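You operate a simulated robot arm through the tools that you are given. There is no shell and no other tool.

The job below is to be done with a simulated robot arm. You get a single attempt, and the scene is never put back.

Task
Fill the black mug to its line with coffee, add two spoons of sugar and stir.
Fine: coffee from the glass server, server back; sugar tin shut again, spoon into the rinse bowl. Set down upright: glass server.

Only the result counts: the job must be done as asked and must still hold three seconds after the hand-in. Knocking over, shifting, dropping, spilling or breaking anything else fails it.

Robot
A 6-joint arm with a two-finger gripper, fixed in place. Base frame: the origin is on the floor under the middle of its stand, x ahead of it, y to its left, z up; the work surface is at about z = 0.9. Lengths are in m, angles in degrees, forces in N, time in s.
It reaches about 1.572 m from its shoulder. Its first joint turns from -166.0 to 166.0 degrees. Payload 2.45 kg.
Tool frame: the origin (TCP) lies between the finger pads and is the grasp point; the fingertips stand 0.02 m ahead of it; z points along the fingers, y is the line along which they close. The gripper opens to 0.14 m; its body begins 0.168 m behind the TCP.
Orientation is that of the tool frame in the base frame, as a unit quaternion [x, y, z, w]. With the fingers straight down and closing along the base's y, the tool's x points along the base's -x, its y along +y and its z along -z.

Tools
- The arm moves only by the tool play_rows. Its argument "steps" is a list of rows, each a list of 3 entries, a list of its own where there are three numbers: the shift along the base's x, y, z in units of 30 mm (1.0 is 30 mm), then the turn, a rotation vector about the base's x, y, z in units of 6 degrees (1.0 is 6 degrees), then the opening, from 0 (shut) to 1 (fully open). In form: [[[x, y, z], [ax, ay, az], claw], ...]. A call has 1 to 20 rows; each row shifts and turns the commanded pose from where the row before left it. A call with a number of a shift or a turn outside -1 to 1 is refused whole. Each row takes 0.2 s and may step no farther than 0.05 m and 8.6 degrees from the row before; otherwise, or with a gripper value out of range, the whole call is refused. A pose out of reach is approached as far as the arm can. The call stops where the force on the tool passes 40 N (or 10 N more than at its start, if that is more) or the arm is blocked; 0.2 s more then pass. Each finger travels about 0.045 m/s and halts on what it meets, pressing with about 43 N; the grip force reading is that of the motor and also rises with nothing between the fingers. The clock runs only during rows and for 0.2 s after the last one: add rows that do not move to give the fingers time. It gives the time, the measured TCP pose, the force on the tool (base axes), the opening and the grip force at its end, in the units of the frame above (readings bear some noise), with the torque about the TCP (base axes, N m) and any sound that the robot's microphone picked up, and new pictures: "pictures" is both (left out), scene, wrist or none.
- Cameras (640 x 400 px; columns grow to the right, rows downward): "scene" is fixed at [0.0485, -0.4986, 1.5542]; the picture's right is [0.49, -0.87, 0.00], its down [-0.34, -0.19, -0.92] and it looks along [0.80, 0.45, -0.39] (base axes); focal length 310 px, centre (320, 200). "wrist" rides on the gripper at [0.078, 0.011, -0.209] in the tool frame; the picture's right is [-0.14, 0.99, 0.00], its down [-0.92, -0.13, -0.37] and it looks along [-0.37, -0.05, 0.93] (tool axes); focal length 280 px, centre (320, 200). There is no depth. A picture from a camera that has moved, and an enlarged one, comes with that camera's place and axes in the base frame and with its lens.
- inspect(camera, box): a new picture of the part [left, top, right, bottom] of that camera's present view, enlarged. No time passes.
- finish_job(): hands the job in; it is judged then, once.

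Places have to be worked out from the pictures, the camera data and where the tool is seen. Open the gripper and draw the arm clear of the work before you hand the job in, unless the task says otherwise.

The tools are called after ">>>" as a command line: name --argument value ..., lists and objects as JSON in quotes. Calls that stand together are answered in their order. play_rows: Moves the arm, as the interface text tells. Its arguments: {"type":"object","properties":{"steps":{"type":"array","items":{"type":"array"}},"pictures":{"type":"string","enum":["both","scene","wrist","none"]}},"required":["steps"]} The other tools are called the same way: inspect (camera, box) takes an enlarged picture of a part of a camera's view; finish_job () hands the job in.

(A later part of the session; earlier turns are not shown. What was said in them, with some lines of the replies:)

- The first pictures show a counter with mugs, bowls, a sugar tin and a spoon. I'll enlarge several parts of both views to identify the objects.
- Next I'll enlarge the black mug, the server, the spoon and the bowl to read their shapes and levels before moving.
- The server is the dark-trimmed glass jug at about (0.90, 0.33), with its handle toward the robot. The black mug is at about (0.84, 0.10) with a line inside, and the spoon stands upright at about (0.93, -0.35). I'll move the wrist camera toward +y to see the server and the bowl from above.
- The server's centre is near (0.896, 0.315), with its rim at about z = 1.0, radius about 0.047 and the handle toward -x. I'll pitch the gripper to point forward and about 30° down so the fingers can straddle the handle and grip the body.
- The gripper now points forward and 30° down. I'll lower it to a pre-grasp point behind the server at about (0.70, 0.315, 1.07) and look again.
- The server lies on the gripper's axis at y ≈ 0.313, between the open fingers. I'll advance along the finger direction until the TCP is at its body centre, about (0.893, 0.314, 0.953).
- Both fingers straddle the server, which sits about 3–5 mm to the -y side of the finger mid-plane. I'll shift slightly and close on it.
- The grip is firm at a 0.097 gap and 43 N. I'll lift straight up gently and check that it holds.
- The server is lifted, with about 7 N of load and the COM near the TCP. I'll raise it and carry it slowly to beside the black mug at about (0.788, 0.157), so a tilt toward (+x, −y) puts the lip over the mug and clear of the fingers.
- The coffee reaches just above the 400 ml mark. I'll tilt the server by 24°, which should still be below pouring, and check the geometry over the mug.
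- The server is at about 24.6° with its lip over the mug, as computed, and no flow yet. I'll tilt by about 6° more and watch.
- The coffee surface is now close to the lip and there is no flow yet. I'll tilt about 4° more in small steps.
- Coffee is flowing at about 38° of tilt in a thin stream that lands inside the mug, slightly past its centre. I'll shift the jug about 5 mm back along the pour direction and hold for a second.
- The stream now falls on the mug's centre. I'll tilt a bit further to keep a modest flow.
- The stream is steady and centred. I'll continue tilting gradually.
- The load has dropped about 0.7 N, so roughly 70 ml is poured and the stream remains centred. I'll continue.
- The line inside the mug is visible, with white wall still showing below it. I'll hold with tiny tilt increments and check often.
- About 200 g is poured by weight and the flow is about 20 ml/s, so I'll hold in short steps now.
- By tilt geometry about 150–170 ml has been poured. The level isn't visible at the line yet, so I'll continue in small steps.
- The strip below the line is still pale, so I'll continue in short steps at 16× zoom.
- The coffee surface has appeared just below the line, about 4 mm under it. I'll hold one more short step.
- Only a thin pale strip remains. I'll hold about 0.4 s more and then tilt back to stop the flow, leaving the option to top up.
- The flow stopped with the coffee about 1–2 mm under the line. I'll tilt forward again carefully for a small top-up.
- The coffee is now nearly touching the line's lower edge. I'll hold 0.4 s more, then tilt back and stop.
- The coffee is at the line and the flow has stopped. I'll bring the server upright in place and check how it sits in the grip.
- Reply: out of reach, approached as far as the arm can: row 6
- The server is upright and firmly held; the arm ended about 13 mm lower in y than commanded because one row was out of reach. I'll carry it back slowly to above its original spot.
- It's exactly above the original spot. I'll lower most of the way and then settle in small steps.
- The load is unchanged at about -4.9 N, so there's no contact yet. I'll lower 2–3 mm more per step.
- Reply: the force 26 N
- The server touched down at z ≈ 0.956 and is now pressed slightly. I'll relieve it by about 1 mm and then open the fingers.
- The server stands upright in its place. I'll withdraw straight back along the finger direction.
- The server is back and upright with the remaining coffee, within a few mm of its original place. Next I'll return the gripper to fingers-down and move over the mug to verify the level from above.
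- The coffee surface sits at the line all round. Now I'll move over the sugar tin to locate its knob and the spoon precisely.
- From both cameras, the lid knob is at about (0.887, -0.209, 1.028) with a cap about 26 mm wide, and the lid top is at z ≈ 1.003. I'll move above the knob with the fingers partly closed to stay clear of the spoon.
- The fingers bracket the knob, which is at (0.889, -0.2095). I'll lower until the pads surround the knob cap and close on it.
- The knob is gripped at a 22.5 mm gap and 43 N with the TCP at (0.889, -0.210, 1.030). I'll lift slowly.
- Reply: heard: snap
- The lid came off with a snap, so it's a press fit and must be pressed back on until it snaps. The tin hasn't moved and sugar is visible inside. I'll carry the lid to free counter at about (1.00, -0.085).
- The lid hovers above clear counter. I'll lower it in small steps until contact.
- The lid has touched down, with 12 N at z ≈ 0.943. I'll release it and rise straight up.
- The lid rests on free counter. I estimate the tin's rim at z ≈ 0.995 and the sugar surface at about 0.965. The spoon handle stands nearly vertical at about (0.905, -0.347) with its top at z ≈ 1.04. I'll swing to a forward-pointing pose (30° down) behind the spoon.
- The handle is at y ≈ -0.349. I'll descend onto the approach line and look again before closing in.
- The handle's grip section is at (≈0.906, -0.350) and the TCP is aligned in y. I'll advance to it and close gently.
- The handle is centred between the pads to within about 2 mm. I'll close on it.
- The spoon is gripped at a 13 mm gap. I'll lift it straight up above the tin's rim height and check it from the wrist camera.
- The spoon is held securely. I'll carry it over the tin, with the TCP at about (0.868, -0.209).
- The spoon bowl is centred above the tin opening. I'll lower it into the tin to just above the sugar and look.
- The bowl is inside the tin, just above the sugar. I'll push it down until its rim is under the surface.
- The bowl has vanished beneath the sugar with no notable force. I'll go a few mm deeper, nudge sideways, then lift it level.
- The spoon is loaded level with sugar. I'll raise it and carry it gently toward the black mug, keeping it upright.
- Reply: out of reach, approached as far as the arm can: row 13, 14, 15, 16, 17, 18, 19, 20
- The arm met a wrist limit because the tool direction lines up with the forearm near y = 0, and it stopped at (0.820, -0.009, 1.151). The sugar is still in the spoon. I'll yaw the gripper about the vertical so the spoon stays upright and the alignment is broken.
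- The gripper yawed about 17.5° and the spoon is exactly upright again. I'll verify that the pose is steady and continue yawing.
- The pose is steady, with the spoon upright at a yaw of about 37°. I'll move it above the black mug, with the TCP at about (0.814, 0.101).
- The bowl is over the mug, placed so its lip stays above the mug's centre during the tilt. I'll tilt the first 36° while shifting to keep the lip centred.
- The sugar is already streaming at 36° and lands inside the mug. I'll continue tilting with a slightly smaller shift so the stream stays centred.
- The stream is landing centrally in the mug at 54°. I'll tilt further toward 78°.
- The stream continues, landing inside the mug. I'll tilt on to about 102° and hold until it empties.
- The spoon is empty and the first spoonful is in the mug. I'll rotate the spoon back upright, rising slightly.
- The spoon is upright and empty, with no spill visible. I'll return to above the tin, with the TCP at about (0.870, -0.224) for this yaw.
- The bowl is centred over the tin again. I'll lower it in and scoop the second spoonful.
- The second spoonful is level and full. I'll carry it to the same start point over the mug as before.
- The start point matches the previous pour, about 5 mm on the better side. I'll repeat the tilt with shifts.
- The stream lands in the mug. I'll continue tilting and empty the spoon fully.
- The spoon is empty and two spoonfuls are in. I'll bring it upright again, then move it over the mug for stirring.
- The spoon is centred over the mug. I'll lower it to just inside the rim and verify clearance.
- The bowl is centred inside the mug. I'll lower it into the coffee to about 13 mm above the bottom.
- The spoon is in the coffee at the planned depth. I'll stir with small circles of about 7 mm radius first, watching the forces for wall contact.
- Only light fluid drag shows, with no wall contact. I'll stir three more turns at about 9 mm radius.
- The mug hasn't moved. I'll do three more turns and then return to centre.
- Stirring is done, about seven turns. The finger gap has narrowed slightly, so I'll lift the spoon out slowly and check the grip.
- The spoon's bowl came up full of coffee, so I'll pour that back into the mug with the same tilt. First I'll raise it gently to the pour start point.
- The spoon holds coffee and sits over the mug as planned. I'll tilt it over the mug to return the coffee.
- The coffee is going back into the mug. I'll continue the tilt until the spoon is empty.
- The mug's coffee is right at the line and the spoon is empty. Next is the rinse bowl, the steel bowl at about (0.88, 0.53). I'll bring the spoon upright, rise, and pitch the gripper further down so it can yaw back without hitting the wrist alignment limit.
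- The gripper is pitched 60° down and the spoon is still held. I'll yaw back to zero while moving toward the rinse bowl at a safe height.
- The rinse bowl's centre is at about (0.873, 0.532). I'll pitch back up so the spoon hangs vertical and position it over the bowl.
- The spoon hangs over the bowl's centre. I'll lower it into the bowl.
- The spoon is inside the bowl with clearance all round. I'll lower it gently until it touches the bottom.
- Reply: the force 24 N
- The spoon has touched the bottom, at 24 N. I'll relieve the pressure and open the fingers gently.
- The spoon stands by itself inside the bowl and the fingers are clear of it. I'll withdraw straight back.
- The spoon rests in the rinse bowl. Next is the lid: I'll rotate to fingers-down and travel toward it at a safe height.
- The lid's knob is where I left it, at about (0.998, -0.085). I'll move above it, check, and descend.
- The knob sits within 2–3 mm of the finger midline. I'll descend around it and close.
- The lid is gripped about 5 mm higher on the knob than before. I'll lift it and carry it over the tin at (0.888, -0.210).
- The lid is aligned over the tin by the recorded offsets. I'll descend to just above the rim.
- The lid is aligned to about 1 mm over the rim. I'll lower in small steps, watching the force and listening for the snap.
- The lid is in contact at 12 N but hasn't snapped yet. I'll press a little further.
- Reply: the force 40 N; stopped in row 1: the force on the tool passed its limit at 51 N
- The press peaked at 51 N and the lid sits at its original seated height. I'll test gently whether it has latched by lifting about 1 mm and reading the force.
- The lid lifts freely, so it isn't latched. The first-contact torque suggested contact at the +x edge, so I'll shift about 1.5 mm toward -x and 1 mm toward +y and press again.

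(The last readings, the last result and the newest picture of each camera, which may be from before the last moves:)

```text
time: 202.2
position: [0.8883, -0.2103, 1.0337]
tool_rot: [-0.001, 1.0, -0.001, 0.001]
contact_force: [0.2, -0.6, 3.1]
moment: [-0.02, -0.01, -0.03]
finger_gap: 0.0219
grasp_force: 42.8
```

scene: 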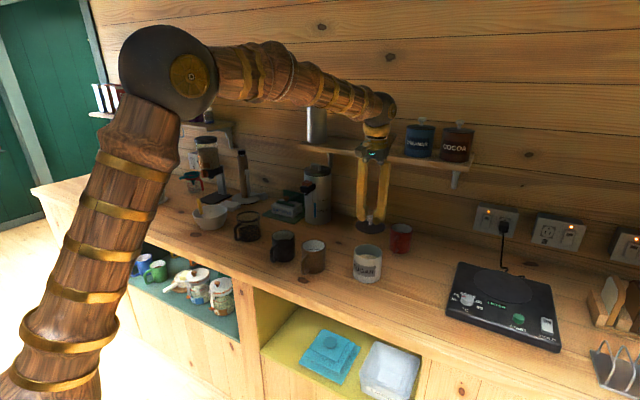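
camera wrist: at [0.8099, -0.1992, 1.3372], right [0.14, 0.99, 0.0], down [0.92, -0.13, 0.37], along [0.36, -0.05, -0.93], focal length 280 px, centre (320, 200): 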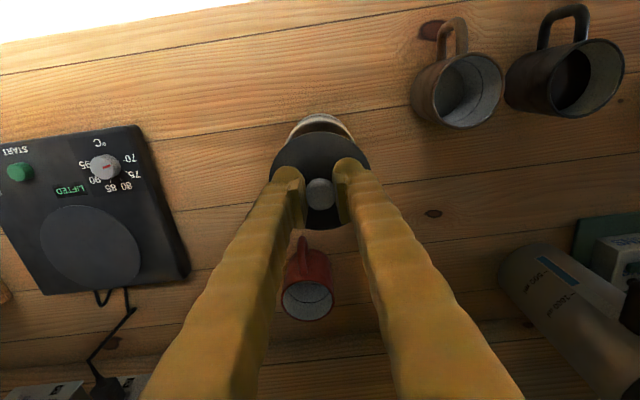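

The lid now sits about 1.5 mm lower before contact, so it's better aligned. I'll press further.

>>> play_rows --steps '[[[0, 0, -0.05], [0, 0, 0], 0.1], [[0, 0, 0], [0, 0, 0], 0.1]]' --pictures "none"

>>> play_rows --steps '[[[0, 0, -0.05], [0, 0, 0], 0.1], [[0, 0, 0], [0, 0, 0], 0.1]]' --pictures "none"

>>> inspect --camera "scene" --box '[350, 235, 390, 265]'

```text
time: 202.8
position: [0.8883, -0.2098, 1.0342]
tool_rot: [0.0, 1.0, -0.001, 0.002]
contact_force: [-1.4, -1.7, 23.4]
moment: [0.01, -0.02, -0.02]
finger_gap: 0.022
grasp_force: 43.1
```

```text
time: 203.2
position: [0.8874, -0.2089, 1.0336]
tool_rot: [0.001, 1.0, -0.001, 0.002]
contact_force: [-2.0, -0.6, 4.0]
moment: [-0.05, 0.04, 0.02]
finger_gap: 0.0221
grasp_force: 43.2
stopped in row 2: the force on the tool passed its limit at 43 N (the readings are from after the stop); the commanded pose is now the measured one
```

```text
13.33 times, centred on (370, 250) of scene
camera zoom: at [0.0485, -0.4986, 1.5542], right [0.49, -0.87, 0.0], down [-0.34, -0.19, -0.92], along [0.8, 0.45, -0.39], focal length 4130 px, centre (-347, -467)
```

zoom: 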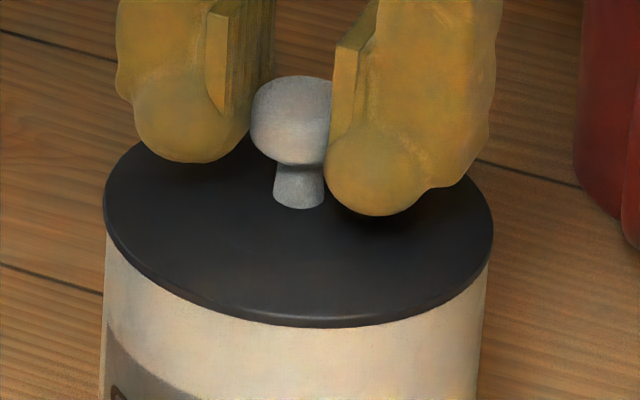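

The lid now looks fully seated with no gap. I'll gently test for latching again.

>>> play_rows --steps '[[[0, 0, 0.04], [0, 0, 0], 0.1], [[0, 0, 0], [0, 0, 0], 0.1]]' --pictures "none"

>>> play_rows --steps '[[[0, 0, 0.03], [0, 0, 0], 0.1], [[0, 0, 0], [0, 0, 0], 0.1]]' --pictures "none"

>>> inspect --camera "scene" --box '[350, 235, 390, 265]'

```text
time: 203.8
position: [0.8869, -0.2094, 1.0345]
tool_rot: [0.0, 1.0, -0.001, 0.003]
contact_force: [-0.2, 0.6, -0.1]
moment: [-0.03, -0.02, 0.02]
finger_gap: 0.0221
grasp_force: 42.7
```

```text
time: 204.4
position: [0.8886, -0.2083, 1.0352]
tool_rot: [0.0, 1.0, 0.0, 0.003]
contact_force: [-0.8, 0.4, -0.4]
moment: [-0.01, 0.0, -0.02]
finger_gap: 0.022
grasp_force: 43.2
```

```text
13.33 times, centred on (370, 250) of scene
camera zoom: at [0.0485, -0.4986, 1.5542], right [0.49, -0.87, 0.0], down [-0.34, -0.19, -0.92], along [0.8, 0.45, -0.39], focal length 4130 px, centre (-347, -467)
```

zoom: 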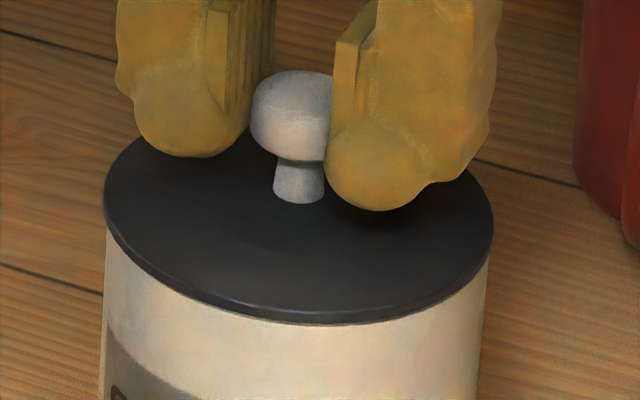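

It lifts freely, so there's still no latch while gripped. I'll set it down flush, release it so it self-levels, and then press from above with closed fingers.

>>> play_rows --steps '[[[0, 0, -0.05], [0, 0, 0], 0.1], [[0, 0, 0], [0, 0, 0], 0.1], [[0, 0, 0], [0, 0, 0], 0.3], [[0, 0, 0], [0, 0, 0], 0.45], [[0, 0, 0], [0, 0, 0], 0.45], [[0, 0, 0], [0, 0, 0], 0.45]]' --pictures "none"

>>> play_rows --steps '[[[0, 0, 0.5], [0, 0, 0], 0.45], [[0, 0, 1], [0, 0, 0], 0.45], [[0, 0, 0.8], [0, 0, 0], 0.3], [[0, 0, 0], [0, 0, 0], 0.1], [[0, 0, 0], [0, 0, 0], 0.0], [[0, 0, 0], [0, 0, 0], 0.0], [[0, 0, 0], [0, 0, 0], 0.0]]' --pictures "both"

>>> inspect --camera "scene" --box '[335, 215, 405, 285]'

>>> inspect --camera "wrist" --box '[220, 60, 420, 260]'

```text
time: 205.8
position: [0.8886, -0.2099, 1.0328]
tool_rot: [0.0, 1.0, 0.0, 0.003]
contact_force: [1.1, 0.1, 0.5]
moment: [-0.01, -0.02, -0.02]
finger_gap: 0.063
grasp_force: 0.0
heard: snap
```

```text
time: 207.4
position: [0.8859, -0.2088, 1.1033]
tool_rot: [-0.001, 1.0, -0.001, 0.003]
contact_force: [-0.2, -0.1, 0.8]
moment: [0.02, -0.01, -0.03]
finger_gap: 0.0
grasp_force: 29.4
camera wrist: at [0.8082, -0.1984, 1.3109], right [0.14, 0.99, 0.0], down [0.92, -0.13, 0.37], along [0.37, -0.05, -0.93], focal length 280 px, centre (320, 200)
```

scene: 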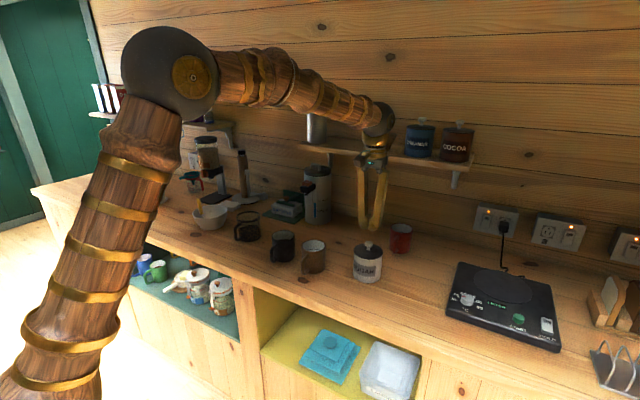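
wrist: 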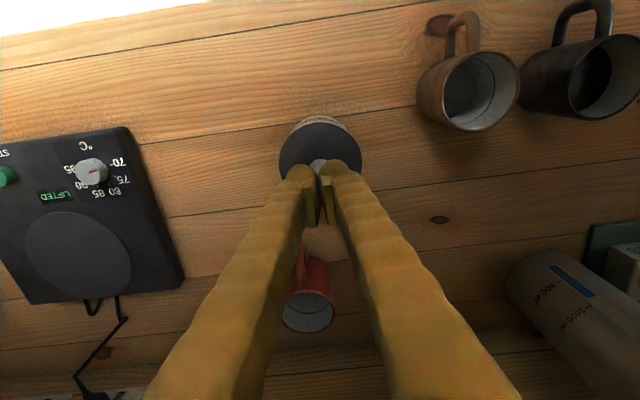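

```text
5.71 times, centred on (370, 250) of scene
camera zoom: at [0.0485, -0.4986, 1.5542], right [0.49, -0.87, 0.0], down [-0.34, -0.19, -0.92], along [0.8, 0.45, -0.39], focal length 1770 px, centre (34, -86)
```

zoom: 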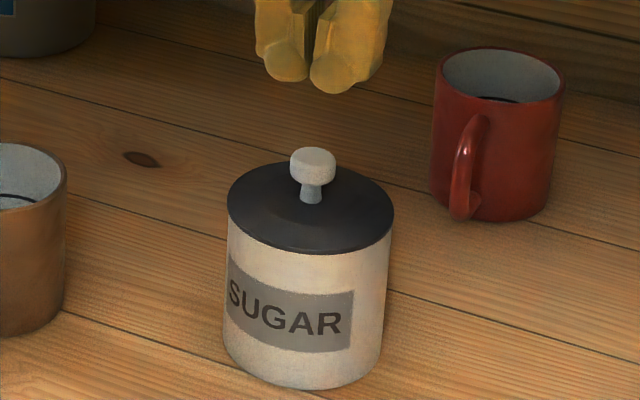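

```text
2.00 times, centred on (320, 160) of wrist
camera zoom: at [0.8082, -0.1984, 1.3109], right [0.14, 0.99, 0.0], down [0.92, -0.13, 0.37], along [0.37, -0.05, -0.93], focal length 561 px, centre (320, 280)
```

zoom: 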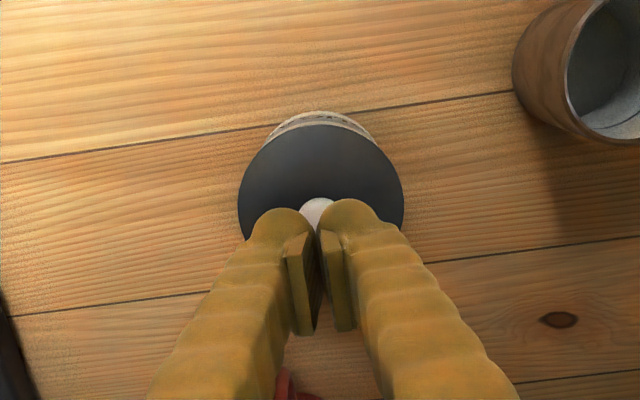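

A snap was heard when I released the lid, so the tin is latched shut and the lid looks flush. I'll rise and move the arm back clear of the work, with the gripper open.

>>> play_rows --steps '[[[0, 0, 1], [0, 0, 0], 0.3], [[0, 0, 1], [0, 0, 0], 0.5], [[-0.3, 0.3, 1], [0, 0, 0], 0.7], [[-0.6, 0.8, 1], [0, 0, 0], 1], [[-0.6, 0.9, 1], [0, 0, 0], 1], [[-0.6, 0.9, 1], [0, 0, 0], 1], [[-0.6, 0.9, 0.8], [0, 0, 0], 1], [[-0.6, 0.9, 0], [0, 0, 0], 1], [[-0.6, 0.9, 0], [0, 0, 0], 1], [[-0.6, 0.9, 0], [0, 0, 0], 1], [[-0.6, 0.9, 0], [0, 0, 0], 1], [[-0.6, 0.9, 0], [0, 0, 0], 1], [[-0.6, 0.9, 0], [0, 0, 0], 1], [[-0.5, 0.9, 0], [0, 0, 0], 1], [[0, 0.9, 0], [0, 0, 0], 1], [[0, 0, 0], [0, 0, 0], 1]]' --pictures "both"

>>> inspect --camera "scene" --box '[160, 160, 300, 270]'

>>> inspect --camera "scene" --box '[260, 200, 440, 310]'

>>> inspect --camera "scene" --box '[275, 234, 297, 246]'

```text
time: 210.8
position: [0.684, 0.12, 1.3067]
tool_rot: [-0.001, 1.0, 0.0, 0.003]
contact_force: [-0.4, -0.4, -0.4]
moment: [0.03, 0.01, 0.02]
finger_gap: 0.1401
grasp_force: 0.2
camera wrist: at [0.6041, 0.1313, 1.5156], right [0.14, 0.99, 0.0], down [0.92, -0.13, 0.37], along [0.37, -0.05, -0.93], focal length 280 px, centre (320, 200)
```

scene: 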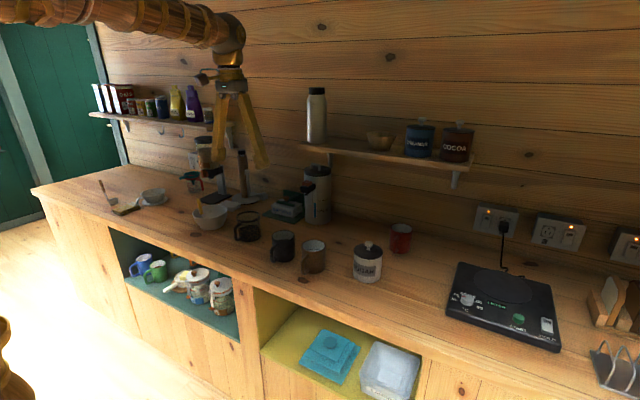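
wrist: 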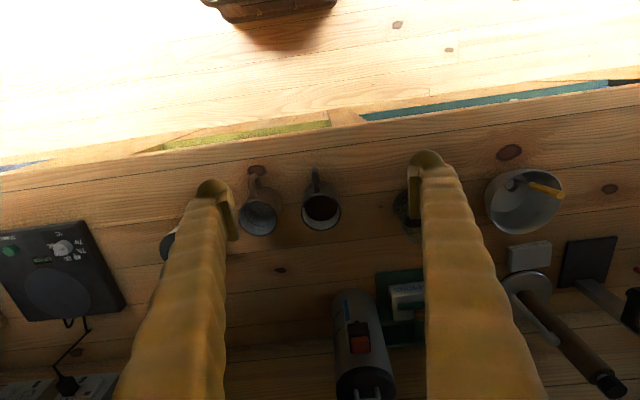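

```text
3.64 times, centred on (230, 215) of scene
camera zoom: at [0.0485, -0.4986, 1.5542], right [0.49, -0.87, 0.0], down [-0.34, -0.19, -0.92], along [0.8, 0.45, -0.39], focal length 1126 px, centre (647, 146)
```

zoom: 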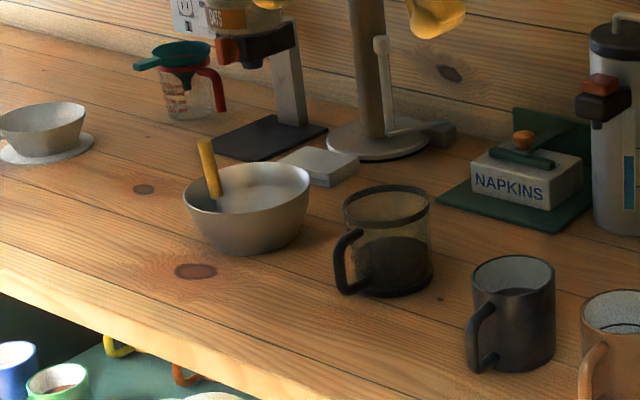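

```text
3.56 times, centred on (350, 255) of scene
camera zoom: at [0.0485, -0.4986, 1.5542], right [0.49, -0.87, 0.0], down [-0.34, -0.19, -0.92], along [0.8, 0.45, -0.39], focal length 1101 px, centre (213, 4)
```

zoom: 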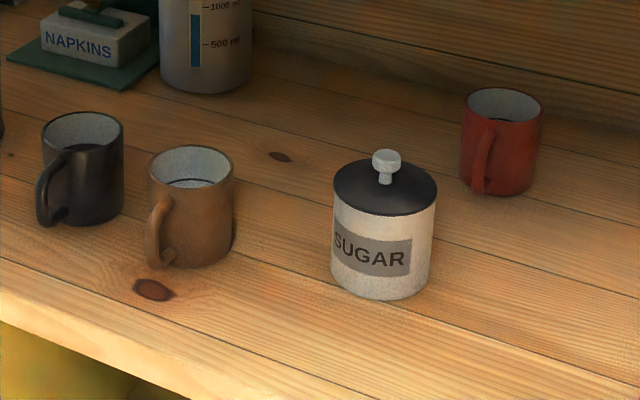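

```text
16.00 times, centred on (286, 240) of scene
camera zoom: at [0.0485, -0.4986, 1.5542], right [0.49, -0.87, 0.0], down [-0.34, -0.19, -0.92], along [0.8, 0.45, -0.39], focal length 4956 px, centre (864, -440)
```

zoom: 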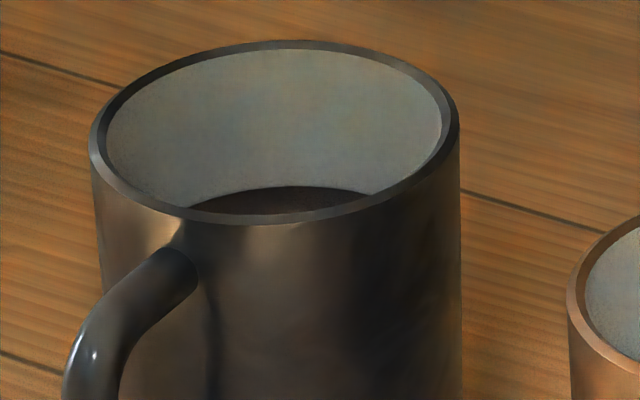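

Everything appears in its place and the coffee surface meets the line. I'll take a last close look from the wrist camera at the mug, bowl and counter for spills.

>>> inspect --camera "wrist" --box '[230, 150, 410, 260]'

>>> inspect --camera "wrist" --box '[460, 130, 600, 250]'

>>> inspect --camera "wrist" --box '[300, 170, 344, 235]'

>>> inspect --camera "scene" --box '[225, 200, 305, 270]'

```text
3.56 times, centred on (320, 205) of wrist
camera zoom: at [0.6041, 0.1313, 1.5156], right [0.14, 0.99, 0.0], down [0.92, -0.13, 0.37], along [0.37, -0.05, -0.93], focal length 997 px, centre (320, 182)
```

zoom: 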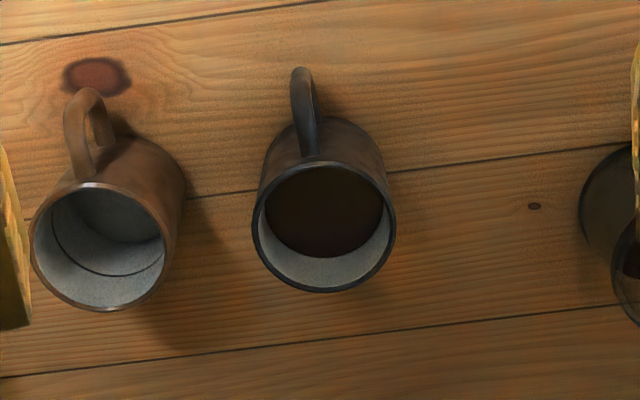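

```text
3.33 times, centred on (530, 190) of wrist
camera zoom: at [0.6041, 0.1313, 1.5156], right [0.14, 0.99, 0.0], down [0.92, -0.13, 0.37], along [0.37, -0.05, -0.93], focal length 935 px, centre (-380, 233)
```

zoom: 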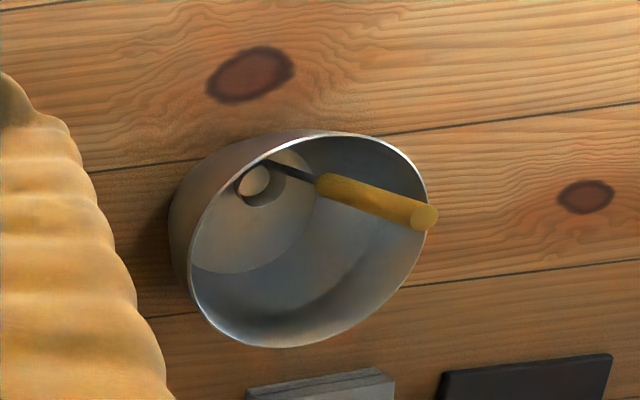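

```text
6.15 times, centred on (322, 202) of wrist
camera zoom: at [0.6041, 0.1313, 1.5156], right [0.14, 0.99, 0.0], down [0.92, -0.13, 0.37], along [0.37, -0.05, -0.93], focal length 1726 px, centre (308, 185)
```

zoom: 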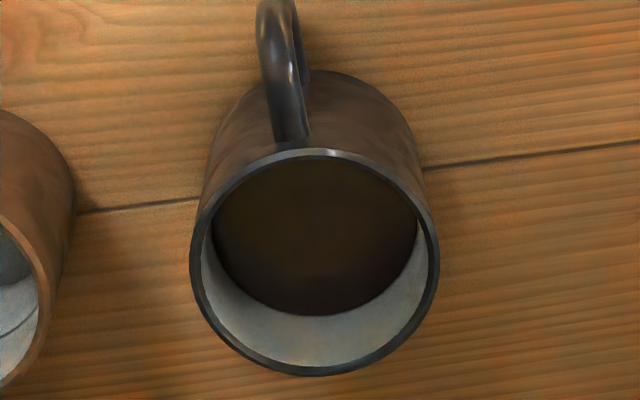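

```text
5.71 times, centred on (265, 235) of scene
camera zoom: at [0.0485, -0.4986, 1.5542], right [0.49, -0.87, 0.0], down [-0.34, -0.19, -0.92], along [0.8, 0.45, -0.39], focal length 1770 px, centre (634, 0)
```

zoom: 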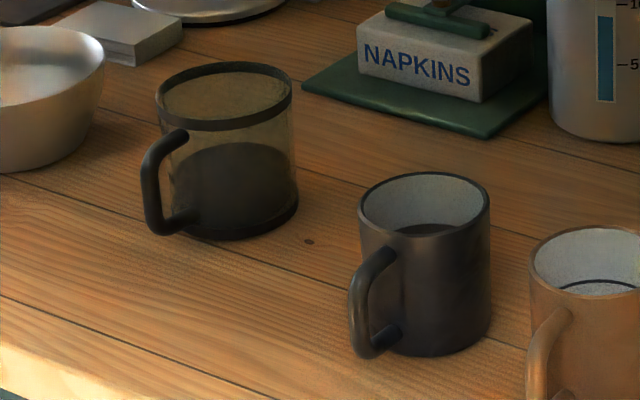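

The coffee is at the line with sugar in and stirred. The server is upright in its place, the tin is snapped shut, and the spoon is in the rinse bowl. I see no spills, and the arm is clear with the gripper open, so I'm handing in the job.

>>> finish_job

```text
The job is handed in.
```

I handed the job in, and the last pictures show it done as asked; I haven't seen the judge's result.

- **Coffee:** The black mug is filled from the glass server. The surface sits right at the line, covering it, with sugar in.
- **Sugar and stirring:** Two level spoonfuls went in, followed by about seven stirring turns. The spoon came out holding coffee, so I poured that back into the mug.
- **Server:** It stands upright within a few millimetres of where it started.
- **Sugar tin:** The lid is back on. I pressed it down twice without it catching; it snapped shut when I let go.
- **Spoon:** It is in the steel bowl, leaning on its handle. I took that for the rinse bowl because it was the only plain bowl on the counter.

I saw no spills in the final close-ups, and nothing else looks moved. The arm is drawn clear with the gripper open.
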